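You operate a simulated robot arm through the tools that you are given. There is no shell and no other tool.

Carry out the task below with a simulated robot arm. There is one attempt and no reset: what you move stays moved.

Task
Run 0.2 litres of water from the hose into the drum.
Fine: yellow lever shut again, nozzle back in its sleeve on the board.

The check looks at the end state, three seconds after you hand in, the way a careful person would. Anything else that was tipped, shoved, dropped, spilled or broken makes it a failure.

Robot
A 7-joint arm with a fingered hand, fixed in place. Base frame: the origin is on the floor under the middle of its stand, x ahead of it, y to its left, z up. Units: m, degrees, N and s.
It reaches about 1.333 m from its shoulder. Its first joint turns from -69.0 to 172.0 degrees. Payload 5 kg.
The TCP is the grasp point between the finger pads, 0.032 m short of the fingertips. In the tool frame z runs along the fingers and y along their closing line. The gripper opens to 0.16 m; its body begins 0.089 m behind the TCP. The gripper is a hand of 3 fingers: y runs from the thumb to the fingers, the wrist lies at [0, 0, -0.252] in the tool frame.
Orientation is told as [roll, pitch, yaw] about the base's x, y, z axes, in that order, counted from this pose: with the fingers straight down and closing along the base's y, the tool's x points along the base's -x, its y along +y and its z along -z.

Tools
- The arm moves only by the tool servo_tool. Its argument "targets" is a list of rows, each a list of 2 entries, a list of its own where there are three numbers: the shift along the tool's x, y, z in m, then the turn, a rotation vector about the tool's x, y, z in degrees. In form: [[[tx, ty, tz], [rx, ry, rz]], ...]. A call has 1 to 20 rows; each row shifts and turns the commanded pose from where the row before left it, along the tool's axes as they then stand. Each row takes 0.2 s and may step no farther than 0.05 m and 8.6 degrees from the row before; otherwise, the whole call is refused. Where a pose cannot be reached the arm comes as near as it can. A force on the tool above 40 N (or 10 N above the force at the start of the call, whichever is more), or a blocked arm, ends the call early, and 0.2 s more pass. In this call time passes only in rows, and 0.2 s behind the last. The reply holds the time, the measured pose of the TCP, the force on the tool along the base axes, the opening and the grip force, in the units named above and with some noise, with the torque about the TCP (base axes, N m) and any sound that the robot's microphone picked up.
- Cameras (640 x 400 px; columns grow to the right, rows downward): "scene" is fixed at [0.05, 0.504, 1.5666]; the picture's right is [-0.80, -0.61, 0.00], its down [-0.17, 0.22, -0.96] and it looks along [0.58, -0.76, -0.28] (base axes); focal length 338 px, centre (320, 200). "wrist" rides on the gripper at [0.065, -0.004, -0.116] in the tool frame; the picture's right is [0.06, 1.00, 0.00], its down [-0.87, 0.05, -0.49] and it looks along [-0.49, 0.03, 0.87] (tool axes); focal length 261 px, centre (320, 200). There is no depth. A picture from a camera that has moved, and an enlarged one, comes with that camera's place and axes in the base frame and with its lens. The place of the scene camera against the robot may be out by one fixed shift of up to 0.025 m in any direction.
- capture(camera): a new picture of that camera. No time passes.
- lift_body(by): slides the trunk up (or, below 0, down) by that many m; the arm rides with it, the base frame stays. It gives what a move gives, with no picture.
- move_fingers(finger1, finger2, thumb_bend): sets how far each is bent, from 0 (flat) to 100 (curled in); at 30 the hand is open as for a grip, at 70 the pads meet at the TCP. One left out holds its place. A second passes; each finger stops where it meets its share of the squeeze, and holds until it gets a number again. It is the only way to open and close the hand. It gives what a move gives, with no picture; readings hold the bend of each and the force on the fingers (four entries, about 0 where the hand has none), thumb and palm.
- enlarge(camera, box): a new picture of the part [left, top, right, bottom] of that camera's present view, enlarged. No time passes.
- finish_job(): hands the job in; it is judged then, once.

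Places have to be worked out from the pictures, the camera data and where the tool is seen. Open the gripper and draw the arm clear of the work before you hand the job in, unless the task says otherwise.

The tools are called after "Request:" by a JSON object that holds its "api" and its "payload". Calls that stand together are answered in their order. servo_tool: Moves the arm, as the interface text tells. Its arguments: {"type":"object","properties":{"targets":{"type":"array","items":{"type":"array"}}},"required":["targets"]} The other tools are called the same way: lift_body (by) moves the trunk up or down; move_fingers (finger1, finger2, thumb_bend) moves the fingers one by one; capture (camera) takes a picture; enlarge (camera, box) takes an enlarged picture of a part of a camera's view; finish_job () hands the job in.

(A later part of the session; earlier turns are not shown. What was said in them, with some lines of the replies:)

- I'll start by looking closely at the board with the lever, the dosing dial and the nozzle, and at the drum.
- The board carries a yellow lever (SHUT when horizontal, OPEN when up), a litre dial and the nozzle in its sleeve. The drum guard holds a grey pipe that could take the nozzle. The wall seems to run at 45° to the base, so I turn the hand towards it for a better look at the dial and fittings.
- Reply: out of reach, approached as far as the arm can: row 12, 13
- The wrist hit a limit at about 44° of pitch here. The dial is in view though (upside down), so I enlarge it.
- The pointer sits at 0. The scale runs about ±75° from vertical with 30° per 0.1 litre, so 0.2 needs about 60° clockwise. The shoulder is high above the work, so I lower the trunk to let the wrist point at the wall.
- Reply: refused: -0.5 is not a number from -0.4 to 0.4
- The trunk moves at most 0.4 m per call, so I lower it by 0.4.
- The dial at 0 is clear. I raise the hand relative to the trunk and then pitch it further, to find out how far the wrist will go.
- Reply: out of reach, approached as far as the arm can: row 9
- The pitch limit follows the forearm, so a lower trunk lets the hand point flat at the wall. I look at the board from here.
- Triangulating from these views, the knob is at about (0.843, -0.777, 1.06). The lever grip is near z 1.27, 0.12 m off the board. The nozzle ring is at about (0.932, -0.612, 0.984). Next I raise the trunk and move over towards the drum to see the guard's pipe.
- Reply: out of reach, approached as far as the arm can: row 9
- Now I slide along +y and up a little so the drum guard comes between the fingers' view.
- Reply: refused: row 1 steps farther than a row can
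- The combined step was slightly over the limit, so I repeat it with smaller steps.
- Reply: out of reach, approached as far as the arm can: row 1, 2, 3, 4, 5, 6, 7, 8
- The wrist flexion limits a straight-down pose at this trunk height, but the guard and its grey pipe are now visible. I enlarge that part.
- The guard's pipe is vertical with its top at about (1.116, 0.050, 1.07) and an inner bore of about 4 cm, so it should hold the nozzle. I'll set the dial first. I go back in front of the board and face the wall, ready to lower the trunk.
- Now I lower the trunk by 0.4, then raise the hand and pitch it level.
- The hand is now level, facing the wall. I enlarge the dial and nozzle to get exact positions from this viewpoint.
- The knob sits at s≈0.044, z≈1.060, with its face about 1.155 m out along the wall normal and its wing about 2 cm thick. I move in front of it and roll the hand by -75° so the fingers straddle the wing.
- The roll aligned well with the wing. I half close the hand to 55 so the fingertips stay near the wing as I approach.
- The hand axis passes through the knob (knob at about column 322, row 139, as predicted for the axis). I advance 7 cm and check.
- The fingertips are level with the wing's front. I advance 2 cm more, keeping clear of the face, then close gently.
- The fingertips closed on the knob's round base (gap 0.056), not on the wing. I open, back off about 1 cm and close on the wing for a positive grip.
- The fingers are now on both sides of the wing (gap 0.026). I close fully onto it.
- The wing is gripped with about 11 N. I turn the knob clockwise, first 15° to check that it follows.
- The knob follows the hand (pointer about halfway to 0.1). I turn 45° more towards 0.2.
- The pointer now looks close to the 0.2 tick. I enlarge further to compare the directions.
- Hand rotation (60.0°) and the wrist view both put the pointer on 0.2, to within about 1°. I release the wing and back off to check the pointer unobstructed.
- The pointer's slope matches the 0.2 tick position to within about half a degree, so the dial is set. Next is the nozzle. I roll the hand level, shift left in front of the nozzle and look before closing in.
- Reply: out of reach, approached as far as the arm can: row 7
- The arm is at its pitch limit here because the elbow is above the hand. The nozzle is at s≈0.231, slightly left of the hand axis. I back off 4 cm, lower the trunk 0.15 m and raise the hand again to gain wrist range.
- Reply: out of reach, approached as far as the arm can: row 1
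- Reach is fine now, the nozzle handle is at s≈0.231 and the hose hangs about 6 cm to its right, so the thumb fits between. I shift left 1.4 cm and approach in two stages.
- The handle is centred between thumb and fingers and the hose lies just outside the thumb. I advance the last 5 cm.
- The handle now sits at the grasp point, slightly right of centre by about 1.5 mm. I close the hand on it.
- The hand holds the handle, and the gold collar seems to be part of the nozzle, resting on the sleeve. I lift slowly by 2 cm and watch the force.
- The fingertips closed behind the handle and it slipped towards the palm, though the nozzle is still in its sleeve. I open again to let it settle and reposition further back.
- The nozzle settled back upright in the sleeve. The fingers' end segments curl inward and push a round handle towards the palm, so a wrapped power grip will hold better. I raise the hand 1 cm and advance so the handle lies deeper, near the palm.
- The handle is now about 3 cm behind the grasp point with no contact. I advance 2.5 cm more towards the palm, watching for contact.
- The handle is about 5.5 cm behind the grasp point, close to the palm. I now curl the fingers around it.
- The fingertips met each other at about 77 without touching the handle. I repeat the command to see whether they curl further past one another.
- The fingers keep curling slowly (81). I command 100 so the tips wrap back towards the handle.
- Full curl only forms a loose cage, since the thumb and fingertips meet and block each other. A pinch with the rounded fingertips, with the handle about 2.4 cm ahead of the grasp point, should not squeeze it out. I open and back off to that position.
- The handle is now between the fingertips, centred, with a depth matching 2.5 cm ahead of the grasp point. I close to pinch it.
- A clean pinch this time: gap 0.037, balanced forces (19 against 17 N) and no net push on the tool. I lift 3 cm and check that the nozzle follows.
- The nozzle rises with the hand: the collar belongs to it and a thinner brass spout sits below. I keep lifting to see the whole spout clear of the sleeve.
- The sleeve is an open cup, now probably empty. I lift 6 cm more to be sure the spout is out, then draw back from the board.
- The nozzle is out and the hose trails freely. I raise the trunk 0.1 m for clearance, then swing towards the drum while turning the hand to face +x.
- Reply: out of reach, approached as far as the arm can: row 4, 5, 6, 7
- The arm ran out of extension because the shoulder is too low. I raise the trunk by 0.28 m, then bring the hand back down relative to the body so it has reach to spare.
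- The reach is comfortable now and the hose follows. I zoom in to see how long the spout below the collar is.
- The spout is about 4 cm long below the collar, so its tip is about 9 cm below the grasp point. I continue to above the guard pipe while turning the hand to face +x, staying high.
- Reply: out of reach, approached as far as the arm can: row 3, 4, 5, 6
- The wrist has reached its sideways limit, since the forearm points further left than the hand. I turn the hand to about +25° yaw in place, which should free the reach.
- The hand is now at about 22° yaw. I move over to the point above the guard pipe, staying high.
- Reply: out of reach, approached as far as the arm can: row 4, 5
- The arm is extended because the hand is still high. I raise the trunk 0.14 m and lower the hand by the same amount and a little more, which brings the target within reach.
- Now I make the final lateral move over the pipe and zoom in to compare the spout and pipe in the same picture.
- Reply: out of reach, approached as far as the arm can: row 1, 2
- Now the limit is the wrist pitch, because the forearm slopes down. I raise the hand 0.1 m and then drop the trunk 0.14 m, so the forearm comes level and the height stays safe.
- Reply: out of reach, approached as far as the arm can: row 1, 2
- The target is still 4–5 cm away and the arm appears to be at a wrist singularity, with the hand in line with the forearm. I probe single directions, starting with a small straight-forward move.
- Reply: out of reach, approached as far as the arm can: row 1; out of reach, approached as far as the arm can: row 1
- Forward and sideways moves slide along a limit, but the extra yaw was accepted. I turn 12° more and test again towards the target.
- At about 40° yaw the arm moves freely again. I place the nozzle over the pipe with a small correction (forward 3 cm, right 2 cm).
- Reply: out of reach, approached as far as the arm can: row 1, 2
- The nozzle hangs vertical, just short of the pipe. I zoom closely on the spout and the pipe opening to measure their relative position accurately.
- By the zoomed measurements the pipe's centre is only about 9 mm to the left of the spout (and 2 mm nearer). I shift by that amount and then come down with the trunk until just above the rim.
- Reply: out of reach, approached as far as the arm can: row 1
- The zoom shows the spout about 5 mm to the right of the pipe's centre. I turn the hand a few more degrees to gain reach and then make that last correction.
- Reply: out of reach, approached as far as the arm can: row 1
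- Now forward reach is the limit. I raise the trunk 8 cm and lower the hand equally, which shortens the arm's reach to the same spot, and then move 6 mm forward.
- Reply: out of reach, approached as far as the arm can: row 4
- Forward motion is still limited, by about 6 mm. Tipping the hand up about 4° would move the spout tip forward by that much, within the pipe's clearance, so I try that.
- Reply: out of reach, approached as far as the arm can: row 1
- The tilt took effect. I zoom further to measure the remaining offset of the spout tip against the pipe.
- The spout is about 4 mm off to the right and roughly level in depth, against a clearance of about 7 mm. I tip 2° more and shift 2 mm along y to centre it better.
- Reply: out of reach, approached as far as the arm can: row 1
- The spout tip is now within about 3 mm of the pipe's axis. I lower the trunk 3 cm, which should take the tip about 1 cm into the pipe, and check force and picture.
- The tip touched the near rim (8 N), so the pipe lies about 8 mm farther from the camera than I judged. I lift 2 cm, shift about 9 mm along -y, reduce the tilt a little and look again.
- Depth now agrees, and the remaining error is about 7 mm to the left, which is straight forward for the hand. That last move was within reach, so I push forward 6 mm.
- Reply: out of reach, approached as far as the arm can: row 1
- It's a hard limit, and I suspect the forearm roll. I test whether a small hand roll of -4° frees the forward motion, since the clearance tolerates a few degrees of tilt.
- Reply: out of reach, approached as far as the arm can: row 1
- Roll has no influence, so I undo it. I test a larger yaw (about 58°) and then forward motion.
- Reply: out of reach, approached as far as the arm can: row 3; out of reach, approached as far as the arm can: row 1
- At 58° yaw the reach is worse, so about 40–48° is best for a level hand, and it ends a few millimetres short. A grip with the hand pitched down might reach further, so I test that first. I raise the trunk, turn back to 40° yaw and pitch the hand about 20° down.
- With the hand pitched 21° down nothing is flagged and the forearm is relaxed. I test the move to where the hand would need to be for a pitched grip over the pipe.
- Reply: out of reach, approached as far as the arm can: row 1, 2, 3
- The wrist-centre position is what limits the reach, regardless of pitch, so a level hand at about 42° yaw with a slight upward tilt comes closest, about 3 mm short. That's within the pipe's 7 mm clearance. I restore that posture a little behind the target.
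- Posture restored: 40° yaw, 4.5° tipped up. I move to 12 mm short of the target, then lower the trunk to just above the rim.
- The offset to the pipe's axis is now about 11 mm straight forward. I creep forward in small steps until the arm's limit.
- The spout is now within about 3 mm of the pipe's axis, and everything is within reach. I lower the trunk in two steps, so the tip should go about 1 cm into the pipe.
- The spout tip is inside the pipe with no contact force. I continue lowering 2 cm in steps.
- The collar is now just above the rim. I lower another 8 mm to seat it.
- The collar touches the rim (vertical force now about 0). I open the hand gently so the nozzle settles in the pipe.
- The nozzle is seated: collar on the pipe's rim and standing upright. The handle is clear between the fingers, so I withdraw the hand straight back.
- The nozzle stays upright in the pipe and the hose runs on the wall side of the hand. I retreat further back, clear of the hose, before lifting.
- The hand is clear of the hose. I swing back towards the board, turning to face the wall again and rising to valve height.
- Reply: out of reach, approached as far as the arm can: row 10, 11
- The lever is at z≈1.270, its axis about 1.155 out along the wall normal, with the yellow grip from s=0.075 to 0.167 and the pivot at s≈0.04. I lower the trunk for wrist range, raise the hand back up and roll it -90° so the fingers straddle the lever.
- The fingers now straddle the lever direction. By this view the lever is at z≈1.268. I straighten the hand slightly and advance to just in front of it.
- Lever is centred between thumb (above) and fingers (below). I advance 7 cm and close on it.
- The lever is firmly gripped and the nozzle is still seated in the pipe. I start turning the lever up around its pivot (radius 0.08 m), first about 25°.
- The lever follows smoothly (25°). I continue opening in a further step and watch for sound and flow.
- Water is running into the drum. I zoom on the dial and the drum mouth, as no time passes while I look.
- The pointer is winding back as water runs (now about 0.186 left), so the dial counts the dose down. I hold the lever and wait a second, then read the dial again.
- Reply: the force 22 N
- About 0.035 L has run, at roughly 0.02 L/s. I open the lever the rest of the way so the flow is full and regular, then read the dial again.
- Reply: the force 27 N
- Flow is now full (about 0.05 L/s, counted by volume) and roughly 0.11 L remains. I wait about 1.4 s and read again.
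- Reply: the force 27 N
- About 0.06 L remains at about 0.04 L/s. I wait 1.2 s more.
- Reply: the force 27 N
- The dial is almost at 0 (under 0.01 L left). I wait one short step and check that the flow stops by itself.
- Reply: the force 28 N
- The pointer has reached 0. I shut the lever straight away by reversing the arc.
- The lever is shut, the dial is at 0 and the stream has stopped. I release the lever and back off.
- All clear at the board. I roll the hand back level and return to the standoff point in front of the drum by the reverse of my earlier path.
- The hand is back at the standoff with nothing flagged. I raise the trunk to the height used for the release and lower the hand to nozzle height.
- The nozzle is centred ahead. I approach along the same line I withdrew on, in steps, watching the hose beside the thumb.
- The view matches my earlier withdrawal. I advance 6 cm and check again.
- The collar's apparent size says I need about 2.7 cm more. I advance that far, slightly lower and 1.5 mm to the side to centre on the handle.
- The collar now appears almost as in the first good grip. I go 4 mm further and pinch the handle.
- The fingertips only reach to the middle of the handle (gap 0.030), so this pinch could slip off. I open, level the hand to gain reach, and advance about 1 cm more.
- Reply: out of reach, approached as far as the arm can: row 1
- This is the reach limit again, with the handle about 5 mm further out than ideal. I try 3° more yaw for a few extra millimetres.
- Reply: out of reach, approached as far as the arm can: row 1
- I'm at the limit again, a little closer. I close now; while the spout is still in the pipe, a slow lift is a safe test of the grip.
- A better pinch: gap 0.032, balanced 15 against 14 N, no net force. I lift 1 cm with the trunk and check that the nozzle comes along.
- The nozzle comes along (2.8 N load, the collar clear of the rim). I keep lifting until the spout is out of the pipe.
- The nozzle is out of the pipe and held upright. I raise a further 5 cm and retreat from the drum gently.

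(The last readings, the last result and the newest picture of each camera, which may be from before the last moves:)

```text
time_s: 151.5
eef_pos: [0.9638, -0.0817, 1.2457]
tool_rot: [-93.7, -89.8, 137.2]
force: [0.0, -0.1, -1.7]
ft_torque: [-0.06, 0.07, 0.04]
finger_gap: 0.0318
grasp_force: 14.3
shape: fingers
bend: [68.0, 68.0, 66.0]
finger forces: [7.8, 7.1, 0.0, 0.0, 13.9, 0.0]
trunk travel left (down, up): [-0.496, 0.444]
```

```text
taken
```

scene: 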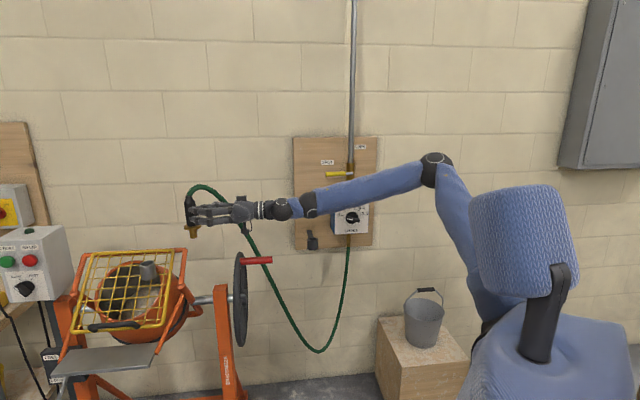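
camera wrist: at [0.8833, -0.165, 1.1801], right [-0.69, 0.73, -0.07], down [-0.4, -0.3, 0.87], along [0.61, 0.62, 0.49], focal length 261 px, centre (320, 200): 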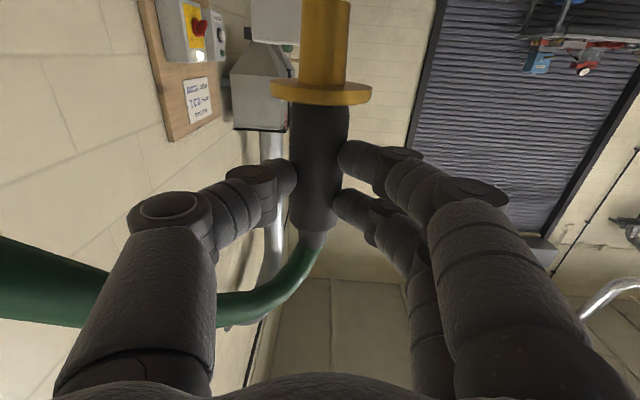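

The nozzle is safely held. I shift the posture in two rounds, raising the hand and lowering the trunk each time, so the wrist has range near the board.

Request:
{"api": "servo_tool", "payload": {"targets": [[[-0.03, 0, 0], [0, 0, 0]], [[-0.04, 0, 0], [0, 0, 0]], [[-0.04, 0, 0], [0, 0, 0]], [[-0.04, 0, 0], [0, 0, 0]]]}}

Request:
{"api": "lift_body", "payload": {"by": -0.15}}

Request:
{"api": "servo_tool", "payload": {"targets": [[[-0.03, 0, -0.01], [0, 0, 0]], [[-0.035, 0, -0.02], [0, 0, 0]], [[-0.035, 0, -0.02], [0, 0, 0]], [[-0.03, 0, -0.02], [0, 0, 0]]]}}

Request:
{"api": "lift_body", "payload": {"by": -0.13}}

Request:
{"api": "capture", "payload": {"camera": "scene"}}

Request:
{"api": "capture", "payload": {"camera": "wrist"}}

```text
time_s: 152.5
eef_pos: [0.9631, -0.0817, 1.3951]
tool_rot: [-85.8, -89.8, 129.0]
force: [0.7, 0.8, -3.6]
ft_torque: [-0.05, 0.05, -0.01]
finger_gap: 0.0317
grasp_force: 14.4
shape: fingers
bend: [68.0, 68.0, 66.0]
finger forces: [7.8, 7.2, 0.1, 0.0, 13.6, 0.1]
trunk travel left (down, up): [-0.496, 0.444]
```

```text
time_s: 154.3
eef_pos: [0.964, -0.0821, 1.2441]
tool_rot: [-84.7, -89.8, 128.0]
force: [-0.7, 0.8, -3.0]
ft_torque: [-0.1, 0.06, 0.0]
finger_gap: 0.0318
grasp_force: 14.2
shape: fingers
bend: [68.0, 68.0, 66.0]
finger forces: [7.8, 7.2, 0.0, 0.0, 13.7, 0.0]
trunk travel left (down, up): [-0.346, 0.594]
```

```text
time_s: 155.3
eef_pos: [0.912, -0.1285, 1.3747]
tool_rot: [-88.3, -89.8, 131.6]
force: [-0.5, -0.3, -3.5]
ft_torque: [-0.05, 0.09, -0.02]
finger_gap: 0.0316
grasp_force: 13.9
shape: fingers
bend: [68.0, 68.0, 66.0]
finger forces: [7.7, 7.0, 0.0, 0.1, 13.6, 0.1]
trunk travel left (down, up): [-0.346, 0.594]
```

```text
time_s: 156.9
eef_pos: [0.9123, -0.1294, 1.2435]
tool_rot: [-85.1, -89.8, 128.5]
force: [0.4, -0.3, -1.6]
ft_torque: [-0.08, 0.08, -0.03]
finger_gap: 0.0316
grasp_force: 14.0
shape: fingers
bend: [68.0, 68.0, 66.0]
finger forces: [7.8, 7.0, 0.0, 0.0, 13.6, 0.0]
trunk travel left (down, up): [-0.216, 0.724]
```

```text
taken
```

scene: 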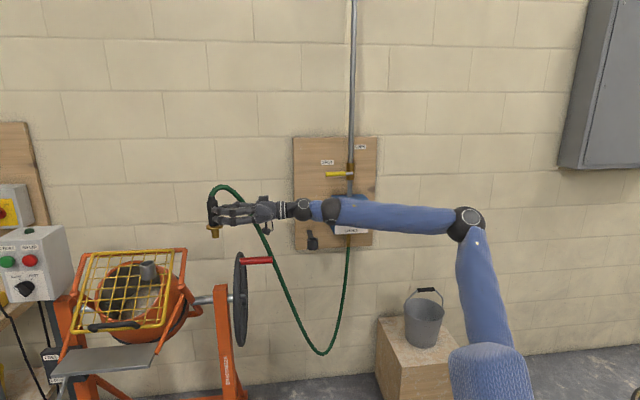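

```text
taken
camera wrist: at [0.8319, -0.2113, 1.1785], right [-0.68, 0.73, -0.07], down [-0.4, -0.3, 0.87], along [0.61, 0.62, 0.49], focal length 261 px, centre (320, 200)
```

wrist: 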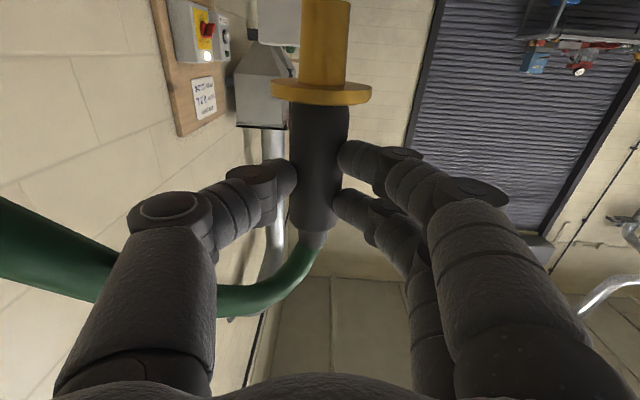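

Posture is set (trunk low, hand at z 1.24). I swing slowly back to the board, turning to face the wall.

Request:
{"api": "servo_tool", "payload": {"targets": [[[0, -0.018, -0.0265], [7.37, 0, 0]], [[0, -0.0212, -0.024], [7.37, 0, 0]], [[0, -0.0242, -0.0211], [7.37, 0, 0]], [[0, -0.0267, -0.0178], [7.37, 0, 0]], [[0, -0.0287, -0.0142], [7.37, 0, 0]], [[0, -0.0303, -0.0105], [7.37, 0, 0]], [[0, -0.0314, -0.0065], [7.37, 0, 0]], [[0, -0.032, -0.0023], [7.37, 0, 0]], [[0, -0.032, 0.0018], [7.37, 0, 0]], [[0, -0.0315, 0.0058], [7.37, 0, 0]], [[0, -0.0305, 0.0098], [7.37, 0, 0]], [[0, -0.029, 0.0136], [7.37, 0, 0]]]}}

Request:
{"api": "capture", "payload": {"camera": "wrist"}}

Request:
{"api": "capture", "payload": {"camera": "scene"}}

```text
time_s: 159.5
eef_pos: [0.8303, -0.506, 1.2448]
tool_rot: [-164.6, -89.9, 119.5]
force: [-0.5, 0.9, -1.7]
ft_torque: [0.04, 0.05, 0.01]
finger_gap: 0.0307
grasp_force: 12.0
shape: fingers
bend: [69.0, 69.0, 67.0]
finger forces: [6.8, 5.4, 0.0, 0.0, 12.0, 0.0]
trunk travel left (down, up): [-0.216, 0.724]
```

```text
taken
camera wrist: at [0.7457, -0.4269, 1.1789], right [0.71, 0.7, -0.06], down [-0.31, 0.39, 0.87], along [0.63, -0.6, 0.49], focal length 261 px, centre (320, 200)
```

wrist: 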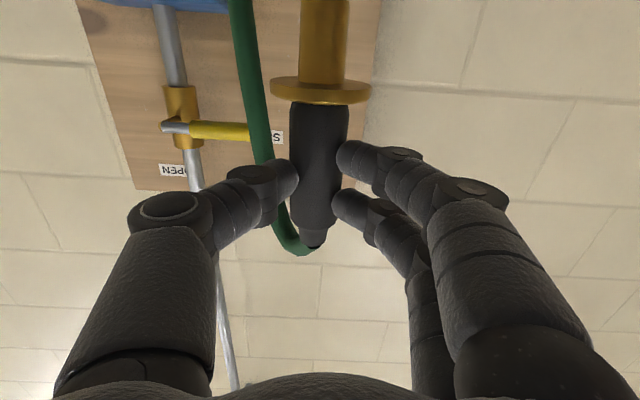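

```text
taken
```

scene: 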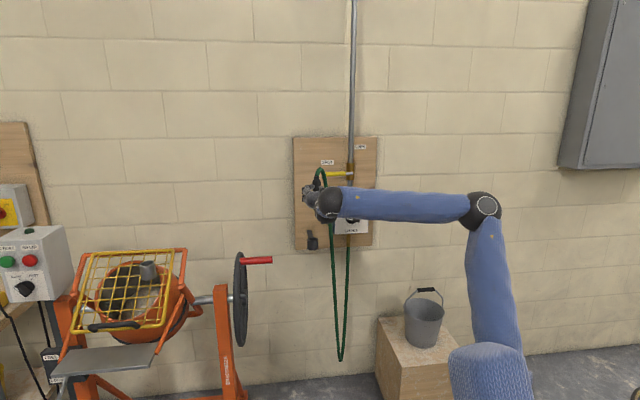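

The nozzle is in front of the board. The grip gap has crept from 0.032 to 0.031, so I keep moving smoothly. I zoom on the empty sleeve to measure it.

Request:
{"api": "enlarge", "payload": {"camera": "scene", "box": [296, 222, 330, 256]}}

Request:
{"api": "lift_body", "payload": {"by": -0.12}}

Request:
{"api": "capture", "payload": {"camera": "wrist"}}

Request:
{"api": "enlarge", "payload": {"camera": "scene", "box": [280, 180, 380, 270]}}

```text
11.76 times, centred on (313, 239) of scene
camera zoom: at [0.05, 0.504, 1.5666], right [-0.8, -0.61, 0.0], down [-0.17, 0.22, -0.96], along [0.58, -0.76, -0.28], focal length 3972 px, centre (402, -259)
```

zoom: 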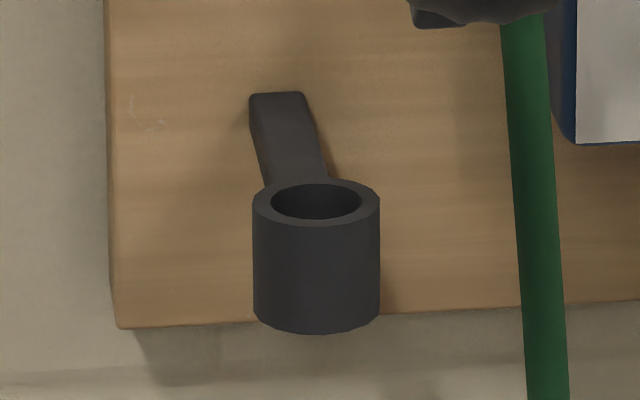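

```text
time_s: 161.0
eef_pos: [0.8286, -0.5055, 1.1258]
tool_rot: [-174.3, -89.7, 129.2]
force: [0.2, 1.5, -2.7]
ft_torque: [0.03, 0.06, -0.01]
finger_gap: 0.0304
grasp_force: 12.1
shape: fingers
bend: [69.0, 69.0, 67.0]
finger forces: [6.8, 5.4, 0.0, 0.1, 12.0, 0.0]
trunk travel left (down, up): [-0.096, 0.844]
```

```text
taken
camera wrist: at [0.7455, -0.4263, 1.0595], right [0.71, 0.7, -0.06], down [-0.31, 0.39, 0.87], along [0.64, -0.59, 0.49], focal length 261 px, centre (320, 200)
```

wrist: 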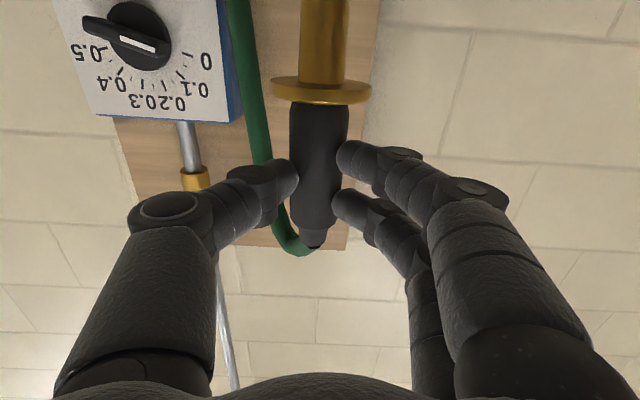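

```text
4.44 times, centred on (330, 225) of scene
camera zoom: at [0.05, 0.504, 1.5666], right [-0.8, -0.61, 0.0], down [-0.17, 0.22, -0.96], along [0.58, -0.76, -0.28], focal length 1501 px, centre (276, 89)
```

zoom: 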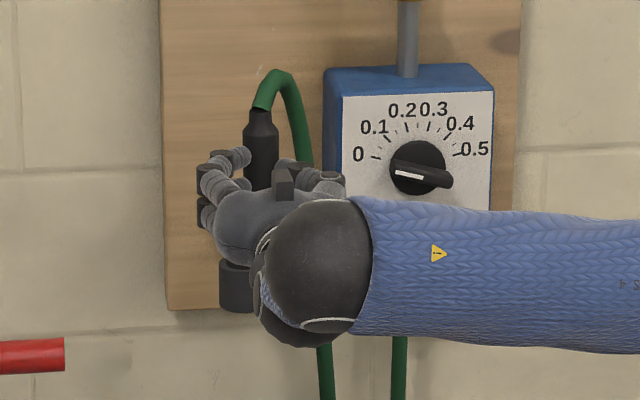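

The sleeve's bore is about 35 mm against the 25 mm spout, so I need to be within about 5 mm. The nozzle sits about 6 mm further out in the fingers than before, so I aim the hand 6 mm short of its original grip position. I move forward smoothly above the sleeve.

Request:
{"api": "servo_tool", "payload": {"targets": [[[0, 0.001, 0.015], [0, 0, 0]], [[0, 0.001, 0.02], [0, 0, 0]], [[0, 0, 0.022], [0, 0, 0]], [[0, 0, 0.022], [0, 0, 0]], [[0, 0, 0.022], [0, 0, 0]], [[0, 0, 0.018], [0, 0, 0]]]}}

Request:
{"api": "capture", "payload": {"camera": "wrist"}}

Request:
{"api": "enlarge", "payload": {"camera": "scene", "box": [280, 190, 370, 260]}}

```text
time_s: 162.4
eef_pos: [0.9152, -0.5898, 1.1249]
tool_rot: [-153.2, -89.8, 108.1]
force: [0.6, 0.1, -2.8]
ft_torque: [0.05, 0.04, -0.01]
finger_gap: 0.0305
grasp_force: 11.7
shape: fingers
bend: [69.0, 69.0, 67.0]
finger forces: [6.7, 5.2, 0.1, 0.0, 11.8, 0.0]
trunk travel left (down, up): [-0.096, 0.844]
```

```text
taken
camera wrist: at [0.8314, -0.5102, 1.059], right [0.71, 0.7, -0.06], down [-0.31, 0.39, 0.87], along [0.64, -0.59, 0.49], focal length 261 px, centre (320, 200)
```

wrist: 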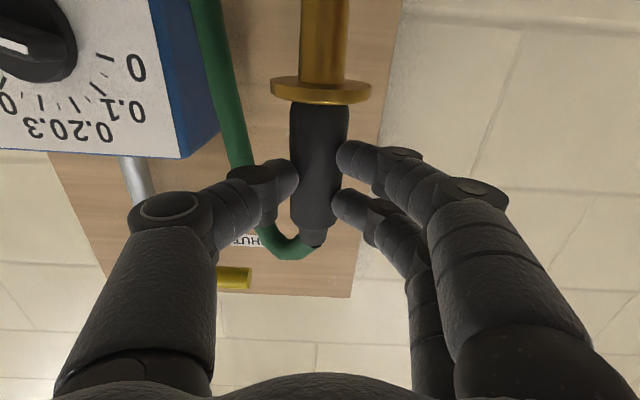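

```text
5.71 times, centred on (325, 225) of scene
camera zoom: at [0.05, 0.504, 1.5666], right [-0.8, -0.61, 0.0], down [-0.17, 0.22, -0.96], along [0.58, -0.76, -0.28], focal length 1930 px, centre (291, 57)
```

zoom: 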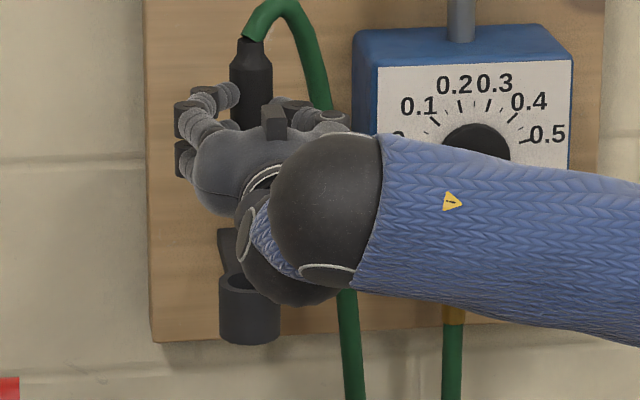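

The nozzle and sleeve line up sideways to about 1.5 mm. I lower 4.5 cm so the tip is just above the sleeve and the wrist camera can see its rim.

Request:
{"api": "lift_body", "payload": {"by": -0.043}}

Request:
{"api": "capture", "payload": {"camera": "wrist"}}

Request:
{"api": "enlarge", "payload": {"camera": "wrist", "box": [240, 0, 400, 110]}}

Request:
{"api": "enlarge", "payload": {"camera": "scene", "box": [290, 200, 350, 260]}}

```text
time_s: 163.2
eef_pos: [0.9147, -0.5885, 1.0827]
tool_rot: [-175.8, -89.8, 130.7]
force: [0.5, 0.3, -1.7]
ft_torque: [0.1, 0.06, 0.01]
finger_gap: 0.0305
grasp_force: 11.9
shape: fingers
bend: [69.0, 69.0, 67.0]
finger forces: [6.6, 5.2, 0.0, 0.0, 11.8, 0.0]
trunk travel left (down, up): [-0.053, 0.887]
```

```text
taken
camera wrist: at [0.831, -0.5096, 1.0169], right [0.71, 0.7, -0.06], down [-0.31, 0.39, 0.87], along [0.64, -0.59, 0.49], focal length 261 px, centre (320, 200)
```

wrist: 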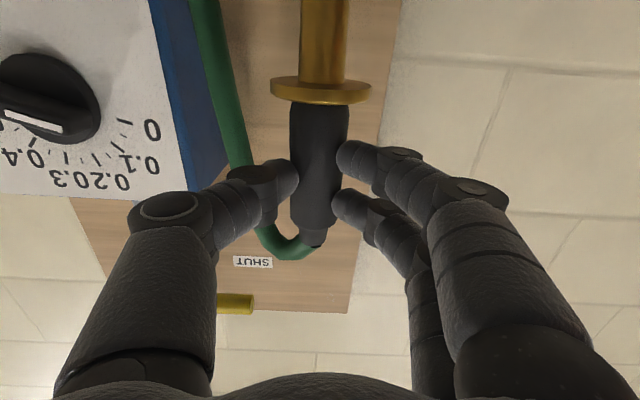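

```text
3.64 times, centred on (320, 55) of wrist
camera zoom: at [0.831, -0.5096, 1.0169], right [0.71, 0.7, -0.06], down [-0.31, 0.39, 0.87], along [0.64, -0.59, 0.49], focal length 948 px, centre (320, 727)
```

zoom: 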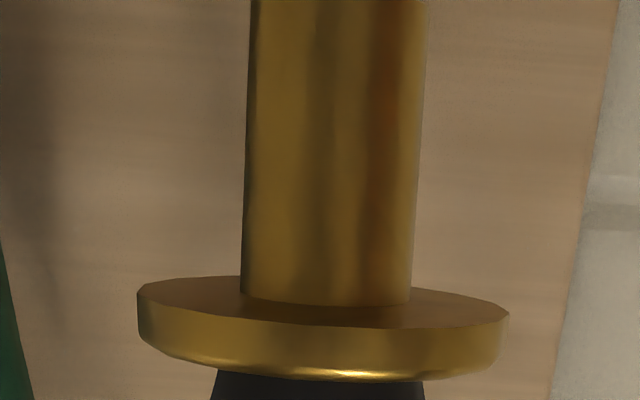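

```text
6.67 times, centred on (320, 230) of scene
camera zoom: at [0.05, 0.504, 1.5666], right [-0.8, -0.61, 0.0], down [-0.17, 0.22, -0.96], along [0.58, -0.76, -0.28], focal length 2251 px, centre (320, 0)
```

zoom: 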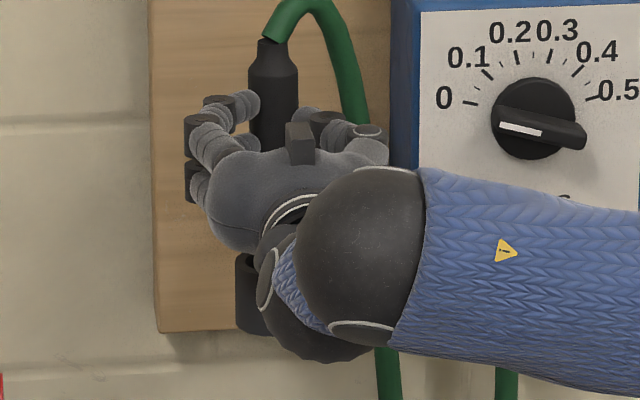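

Everything looks aligned (collar centred, hand at the intended spot). I lower in small steps and watch for contact at the sleeve's rim.

Request:
{"api": "lift_body", "payload": {"by": -0.01}}

Request:
{"api": "lift_body", "payload": {"by": -0.006}}

Request:
{"api": "lift_body", "payload": {"by": -0.005}}

Request:
{"api": "capture", "payload": {"camera": "wrist"}}

```text
time_s: 163.8
eef_pos: [0.9145, -0.5892, 1.0725]
tool_rot: [-173.6, -89.7, 128.4]
force: [0.8, 0.0, -2.3]
ft_torque: [0.08, 0.05, 0.04]
finger_gap: 0.0306
grasp_force: 12.7
shape: fingers
bend: [69.0, 69.0, 67.0]
finger forces: [6.7, 5.1, 0.1, 0.0, 11.8, 0.1]
trunk travel left (down, up): [-0.043, 0.897]
```

```text
time_s: 164.3
eef_pos: [0.9155, -0.5892, 1.0663]
tool_rot: [-171.6, -89.8, 126.5]
force: [-0.8, 1.1, -1.5]
ft_torque: [0.06, 0.07, -0.01]
finger_gap: 0.0308
grasp_force: 11.8
shape: fingers
bend: [69.0, 69.0, 67.0]
finger forces: [6.7, 5.1, 0.0, 0.0, 11.8, 0.0]
trunk travel left (down, up): [-0.037, 0.903]
```

```text
time_s: 164.9
eef_pos: [0.9152, -0.5891, 1.0615]
tool_rot: [-171.3, -89.8, 126.3]
force: [0.1, -0.6, -2.1]
ft_torque: [0.05, 0.08, 0.0]
finger_gap: 0.0305
grasp_force: 11.3
shape: fingers
bend: [69.0, 69.0, 67.0]
finger forces: [6.7, 5.2, 0.0, 0.0, 11.8, 0.0]
trunk travel left (down, up): [-0.032, 0.908]
```

```text
taken
camera wrist: at [0.8311, -0.5097, 0.9955], right [0.71, 0.7, -0.06], down [-0.31, 0.39, 0.87], along [0.64, -0.59, 0.49], focal length 261 px, centre (320, 200)
```

wrist: 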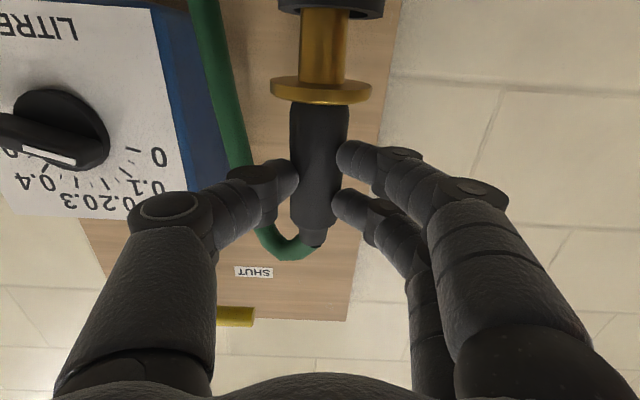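

The rim is in view and the spout is entering with no contact, just as in my first lift picture. I continue down to seat the collar.

Request:
{"api": "lift_body", "payload": {"by": -0.012}}

Request:
{"api": "lift_body", "payload": {"by": -0.01}}

Request:
{"api": "capture", "payload": {"camera": "wrist"}}

```text
time_s: 165.5
eef_pos: [0.9149, -0.5885, 1.0506]
tool_rot: [-173.4, -89.8, 128.3]
force: [-0.1, -0.9, -2.1]
ft_torque: [0.09, 0.05, 0.0]
finger_gap: 0.0301
grasp_force: 11.8
shape: fingers
bend: [69.0, 69.0, 67.0]
finger forces: [6.7, 5.1, 0.1, 0.0, 11.9, 0.0]
trunk travel left (down, up): [-0.02, 0.92]
```

```text
time_s: 166.1
eef_pos: [0.9146, -0.5893, 1.0395]
tool_rot: [-173.7, -89.8, 128.6]
force: [0.0, -0.7, -2.0]
ft_torque: [0.08, 0.05, 0.01]
finger_gap: 0.0307
grasp_force: 12.1
shape: fingers
bend: [69.0, 69.0, 67.0]
finger forces: [6.8, 5.2, 0.1, 0.0, 11.7, 0.0]
trunk travel left (down, up): [-0.01, 0.93]
```

```text
taken
camera wrist: at [0.831, -0.5096, 0.9737], right [0.71, 0.7, -0.06], down [-0.31, 0.39, 0.87], along [0.64, -0.59, 0.49], focal length 261 px, centre (320, 200)
```

wrist: 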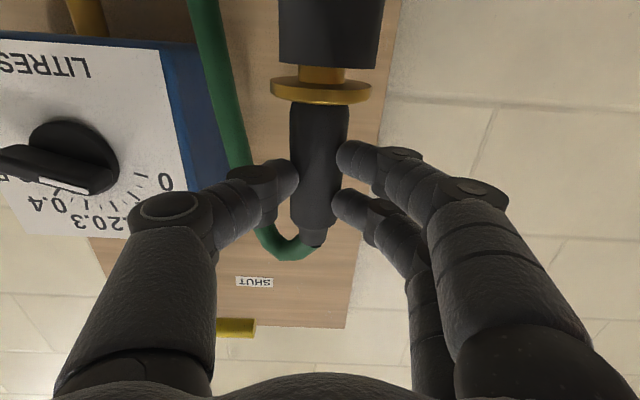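

About 8 mm remains. I lower 7 mm to seat it.

Request:
{"api": "lift_body", "payload": {"by": -0.006}}

Request:
{"api": "lift_body", "payload": {"by": -0.003}}

Request:
{"api": "capture", "payload": {"camera": "wrist"}}

Request:
{"api": "enlarge", "payload": {"camera": "wrist", "box": [240, 0, 400, 130]}}

```text
time_s: 166.6
eef_pos: [0.9136, -0.5892, 1.0339]
tool_rot: [-172.3, -89.8, 127.1]
force: [-0.2, 0.1, -1.9]
ft_torque: [0.08, 0.05, 0.03]
finger_gap: 0.0305
grasp_force: 11.9
shape: fingers
bend: [69.0, 69.0, 67.0]
finger forces: [6.7, 5.3, 0.0, 0.0, 11.6, 0.1]
trunk travel left (down, up): [-0.004, 0.936]
```

```text
time_s: 167.1
eef_pos: [0.9142, -0.589, 1.0316]
tool_rot: [-178.6, -89.8, 133.4]
force: [0.3, 1.0, 0.1]
ft_torque: [-0.03, 0.02, -0.04]
finger_gap: 0.0303
grasp_force: 12.4
shape: fingers
bend: [69.0, 69.0, 67.0]
finger forces: [5.8, 6.4, 0.0, 0.0, 12.3, 0.0]
trunk travel left (down, up): [-0.001, 0.939]
```

```text
taken
camera wrist: at [0.8309, -0.5096, 0.965], right [0.71, 0.7, -0.06], down [-0.31, 0.39, 0.87], along [0.63, -0.59, 0.49], focal length 261 px, centre (320, 200)
```

wrist: 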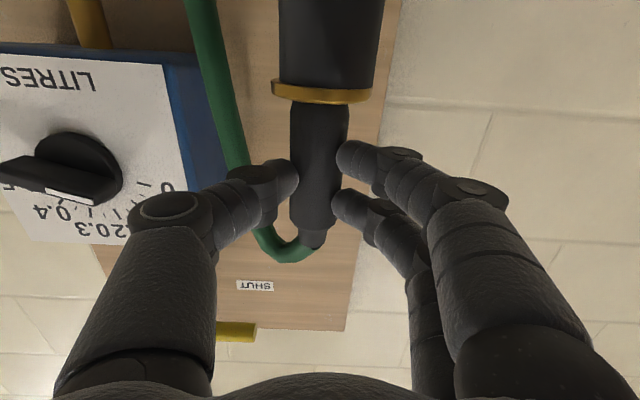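

```text
3.08 times, centred on (320, 65) of wrist
camera zoom: at [0.8309, -0.5096, 0.965], right [0.71, 0.7, -0.06], down [-0.31, 0.39, 0.87], along [0.63, -0.59, 0.49], focal length 802 px, centre (320, 615)
```

zoom: 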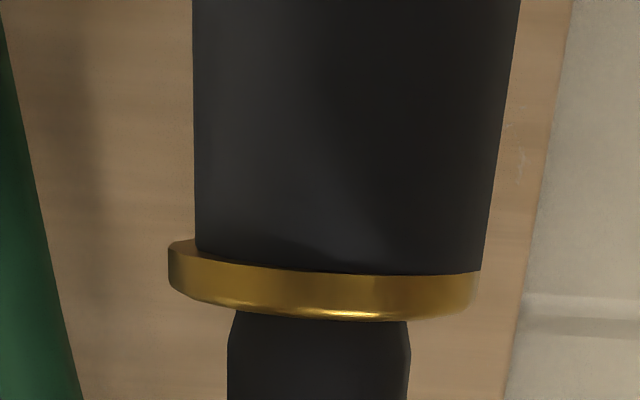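

The collar rests on the sleeve (the load is gone). I open the hand to release the nozzle.

Request:
{"api": "move_fingers", "payload": {"finger1": 56, "finger2": 56, "thumb_bend": 56}}

Request:
{"api": "capture", "payload": {"camera": "wrist"}}

Request:
{"api": "enlarge", "payload": {"camera": "scene", "box": [280, 190, 380, 270]}}

```text
time_s: 168.1
eef_pos: [0.9133, -0.5898, 1.0311]
tool_rot: [-172.6, -89.7, 127.4]
force: [0.3, -0.4, -0.1]
ft_torque: [0.0, 0.01, -0.01]
finger_gap: 0.0622
grasp_force: 0.1
shape: fingers
bend: [56.0, 56.0, 56.0]
finger forces: [0.0, 0.0, 0.0, 0.0, 0.1, 0.0]
trunk travel left (down, up): [-0.001, 0.939]
```

```text
taken
camera wrist: at [0.831, -0.5096, 0.9646], right [0.71, 0.7, -0.06], down [-0.31, 0.39, 0.87], along [0.64, -0.59, 0.49], focal length 261 px, centre (320, 200)
```

wrist: 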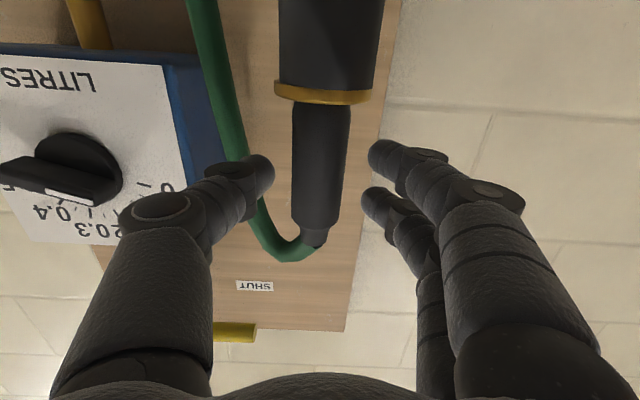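

```text
5.00 times, centred on (330, 230) of scene
camera zoom: at [0.05, 0.504, 1.5666], right [-0.8, -0.61, 0.0], down [-0.17, 0.22, -0.96], along [0.58, -0.76, -0.28], focal length 1688 px, centre (270, 50)
```

zoom: 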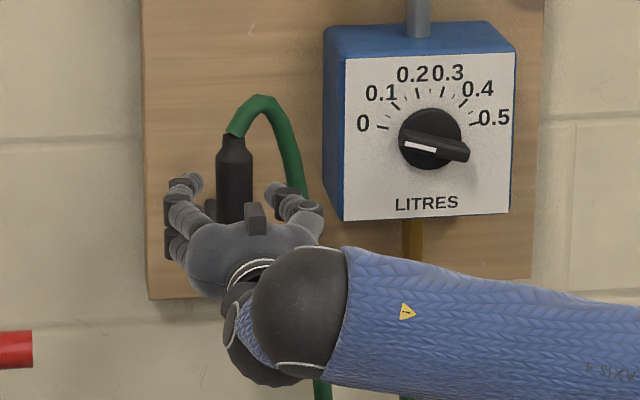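

The nozzle stands in its sleeve as at the start. I withdraw the hand straight back, keeping clear of the hose.

Request:
{"api": "servo_tool", "payload": {"targets": [[[0, 0, -0.015], [0, 0, 0]], [[0, 0, -0.025], [0, 0, 0]], [[0, 0, -0.03], [0, 0, 0]], [[0, 0, -0.04], [0, 0, 0]], [[0, 0, -0.04], [0, 0, 0]], [[0, 0, -0.04], [0, 0, 0]]]}}

Request:
{"api": "capture", "payload": {"camera": "wrist"}}

Request:
{"api": "capture", "payload": {"camera": "scene"}}

```text
time_s: 169.5
eef_pos: [0.7839, -0.4885, 1.032]
tool_rot: [-165.4, -89.8, 121.5]
force: [-0.7, -0.3, -0.7]
ft_torque: [-0.08, -0.05, -0.01]
finger_gap: 0.0624
grasp_force: 0.0
shape: fingers
bend: [56.0, 56.0, 56.0]
finger forces: [0.0, 0.0, 0.0, 0.0, 0.1, 0.0]
out of reach, approached as far as the arm can: row 5, 6
trunk travel left (down, up): [-0.001, 0.939]
```

```text
taken
camera wrist: at [0.6988, -0.4108, 0.9666], right [0.69, 0.72, -0.06], down [-0.32, 0.38, 0.87], along [0.65, -0.58, 0.49], focal length 261 px, centre (320, 200)
```

wrist: 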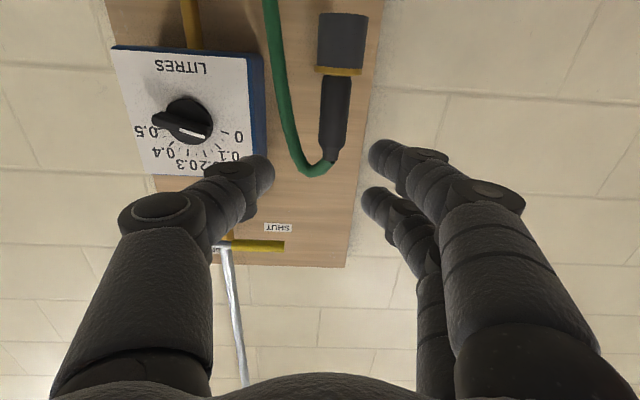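

```text
taken
```

scene: 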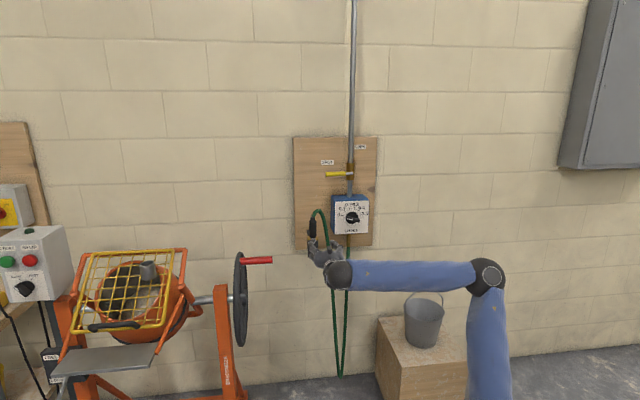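

The hand is clear of the nozzle. I raise the trunk so the arm stands well clear, then inspect everything.

Request:
{"api": "lift_body", "payload": {"by": 0.35}}

Request:
{"api": "servo_tool", "payload": {"targets": [[[0, 0, -0.04], [0, 6, 0]], [[0, 0, -0.04], [0, 6, 0]], [[0, 0, -0.04], [0, 6, 0]], [[0, 0, -0.03], [0, 6, 0]]]}}

Request:
{"api": "move_fingers", "payload": {"finger1": 30, "finger2": 30, "thumb_bend": 30}}

Request:
{"api": "capture", "payload": {"camera": "scene"}}

Request:
{"api": "enlarge", "payload": {"camera": "scene", "box": [280, 130, 400, 260]}}

Request:
{"api": "enlarge", "payload": {"camera": "scene", "box": [40, 230, 280, 400]}}

```text
time_s: 173.0
eef_pos: [0.7829, -0.4902, 1.3816]
tool_rot: [-171.2, -89.7, 127.2]
force: [-0.2, 0.3, -0.6]
ft_torque: [-0.01, -0.01, 0.0]
finger_gap: 0.0628
grasp_force: 0.1
shape: fingers
bend: [56.0, 56.0, 56.0]
finger forces: [0.0, 0.0, 0.0, 0.1, 0.0, 0.1]
trunk travel left (down, up): [-0.351, 0.589]
```

```text
time_s: 174.0
eef_pos: [0.6769, -0.4911, 1.3776]
tool_rot: [1.5, -66.5, -43.9]
force: [-0.2, -0.3, 0.4]
ft_torque: [-0.04, 0.01, -0.03]
finger_gap: 0.0629
grasp_force: 0.0
shape: fingers
bend: [56.0, 56.0, 56.0]
finger forces: [0.1, 0.0, 0.0, 0.1, 0.0, 0.0]
out of reach, approached as far as the arm can: row 1, 2, 3, 4
trunk travel left (down, up): [-0.351, 0.589]
```

```text
time_s: 175.0
eef_pos: [0.6768, -0.4921, 1.3768]
tool_rot: [1.4, -66.4, -44.0]
force: [-0.4, 0.5, 0.0]
ft_torque: [0.0, -0.01, -0.03]
finger_gap: 0.1676
grasp_force: 0.0
shape: fingers
bend: [30.0, 30.0, 30.0]
finger forces: [0.0, 0.0, 0.0, 0.0, 0.0, 0.0]
trunk travel left (down, up): [-0.351, 0.589]
```

```text
taken
```

scene: 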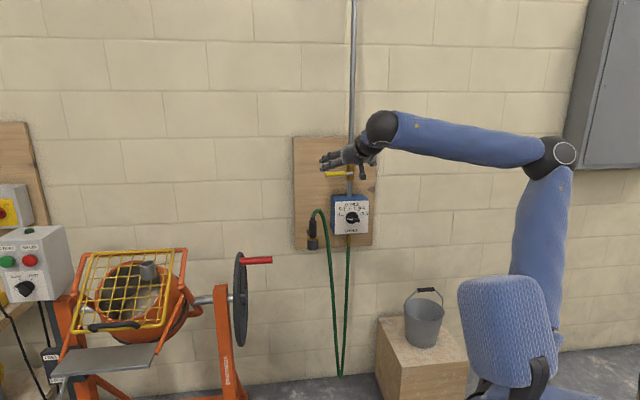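

```text
3.08 times, centred on (340, 195) of scene
camera zoom: at [0.05, 0.504, 1.5666], right [-0.8, -0.61, 0.0], down [-0.17, 0.22, -0.96], along [0.58, -0.76, -0.28], focal length 1039 px, centre (258, 215)
```

zoom: 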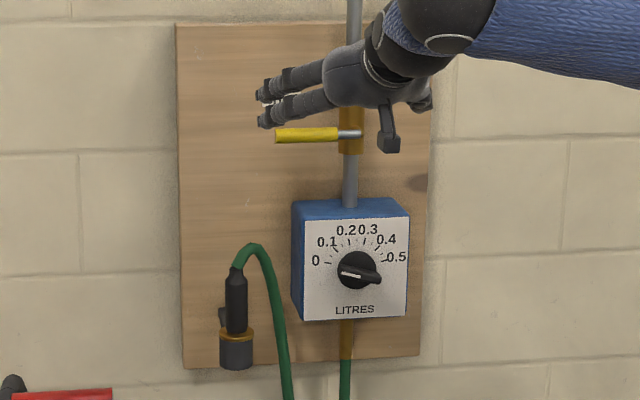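

```text
2.35 times, centred on (160, 315) of scene
camera zoom: at [0.05, 0.504, 1.5666], right [-0.8, -0.61, 0.0], down [-0.17, 0.22, -0.96], along [0.58, -0.76, -0.28], focal length 794 px, centre (696, -71)
```

zoom: 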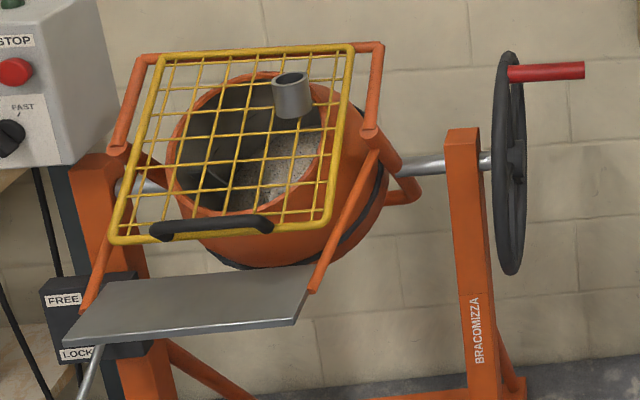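

Nozzle in its sleeve, lever shut, dial at 0, guard, drum and bucket untouched and no spill visible. I draw the arm further back from the board before handing in.

Request:
{"api": "servo_tool", "payload": {"targets": [[[0, -0.02, -0.035], [0, 5, 0]], [[0, -0.02, -0.035], [0, 5, 0]], [[0, -0.02, -0.035], [0, 5, 0]], [[0, -0.02, -0.03], [0, 5, 0]]]}}

Request:
{"api": "capture", "payload": {"camera": "scene"}}

Request:
{"api": "capture", "payload": {"camera": "wrist"}}

Request:
{"api": "enlarge", "payload": {"camera": "scene", "box": [280, 130, 400, 260]}}

```text
time_s: 176.0
eef_pos: [0.545, -0.5565, 1.3585]
tool_rot: [1.7, -46.9, -44.0]
force: [-0.7, -0.2, 0.0]
ft_torque: [0.01, -0.01, 0.01]
finger_gap: 0.1677
grasp_force: 0.0
shape: fingers
bend: [30.0, 30.0, 30.0]
finger forces: [0.0, 0.0, 0.0, 0.0, 0.0, 0.0]
out of reach, approached as far as the arm can: row 1, 2, 3, 4
trunk travel left (down, up): [-0.351, 0.589]
```

```text
taken
```

scene: 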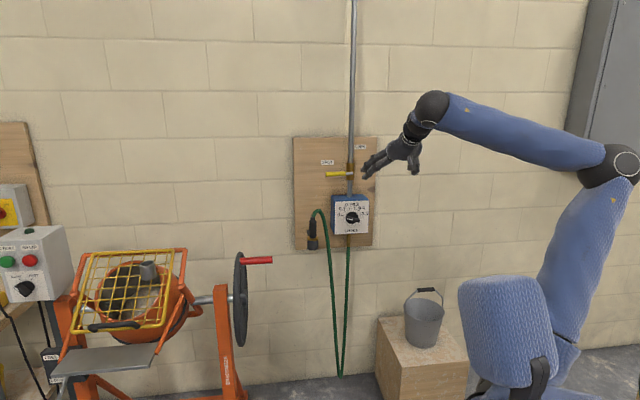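

```text
taken
camera wrist: at [0.4482, -0.4713, 1.389], right [0.65, 0.76, -0.03], down [0.2, -0.13, 0.97], along [0.74, -0.63, -0.24], focal length 261 px, centre (320, 200)
```

wrist: 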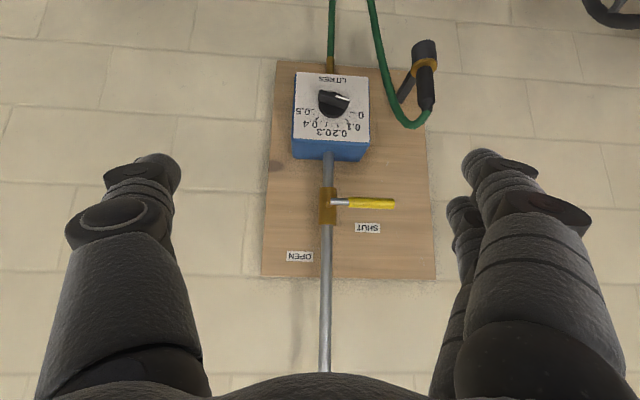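

```text
3.08 times, centred on (340, 195) of scene
camera zoom: at [0.05, 0.504, 1.5666], right [-0.8, -0.61, 0.0], down [-0.17, 0.22, -0.96], along [0.58, -0.76, -0.28], focal length 1039 px, centre (258, 215)
```

zoom: 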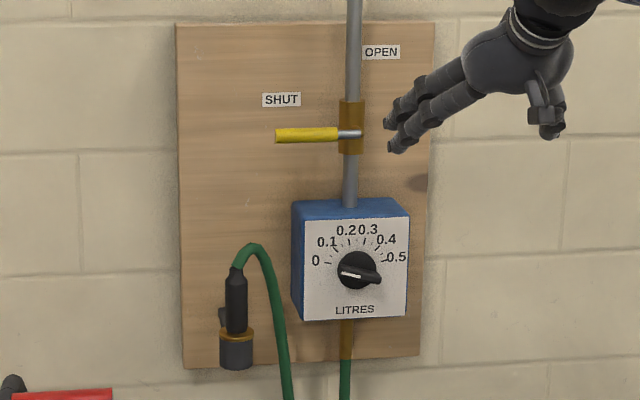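

The pictures show the lever horizontal at SHUT, the dial back at 0 and the nozzle fully down in its sleeve with the hose hanging as before. The hand is open and clear, so I hand the job in.

Request:
{"api": "finish_job", "payload": {}}

```text
The job is handed in.
```

I ran one 0.2-litre dose into the drum. The nozzle is back in its sleeve and the yellow lever is at SHUT.

- **Dose:** I set the dial to 0.2 and stood the nozzle in the grey pipe on the drum guard. With the lever open, the dial wound back to 0. I shut the lever as soon as it got there, and the stream had stopped by then. I read 0.2 off the pointer, so it could be out by a few millilitres.
- **Spills and knocks:** I saw no spill in the pictures, and the guard, drum and bucket look as they did at the start. The spout touched the pipe's rim once, at about 8 N, before I lined it up.
- **Arm:** the hand is open and drawn back from the board.
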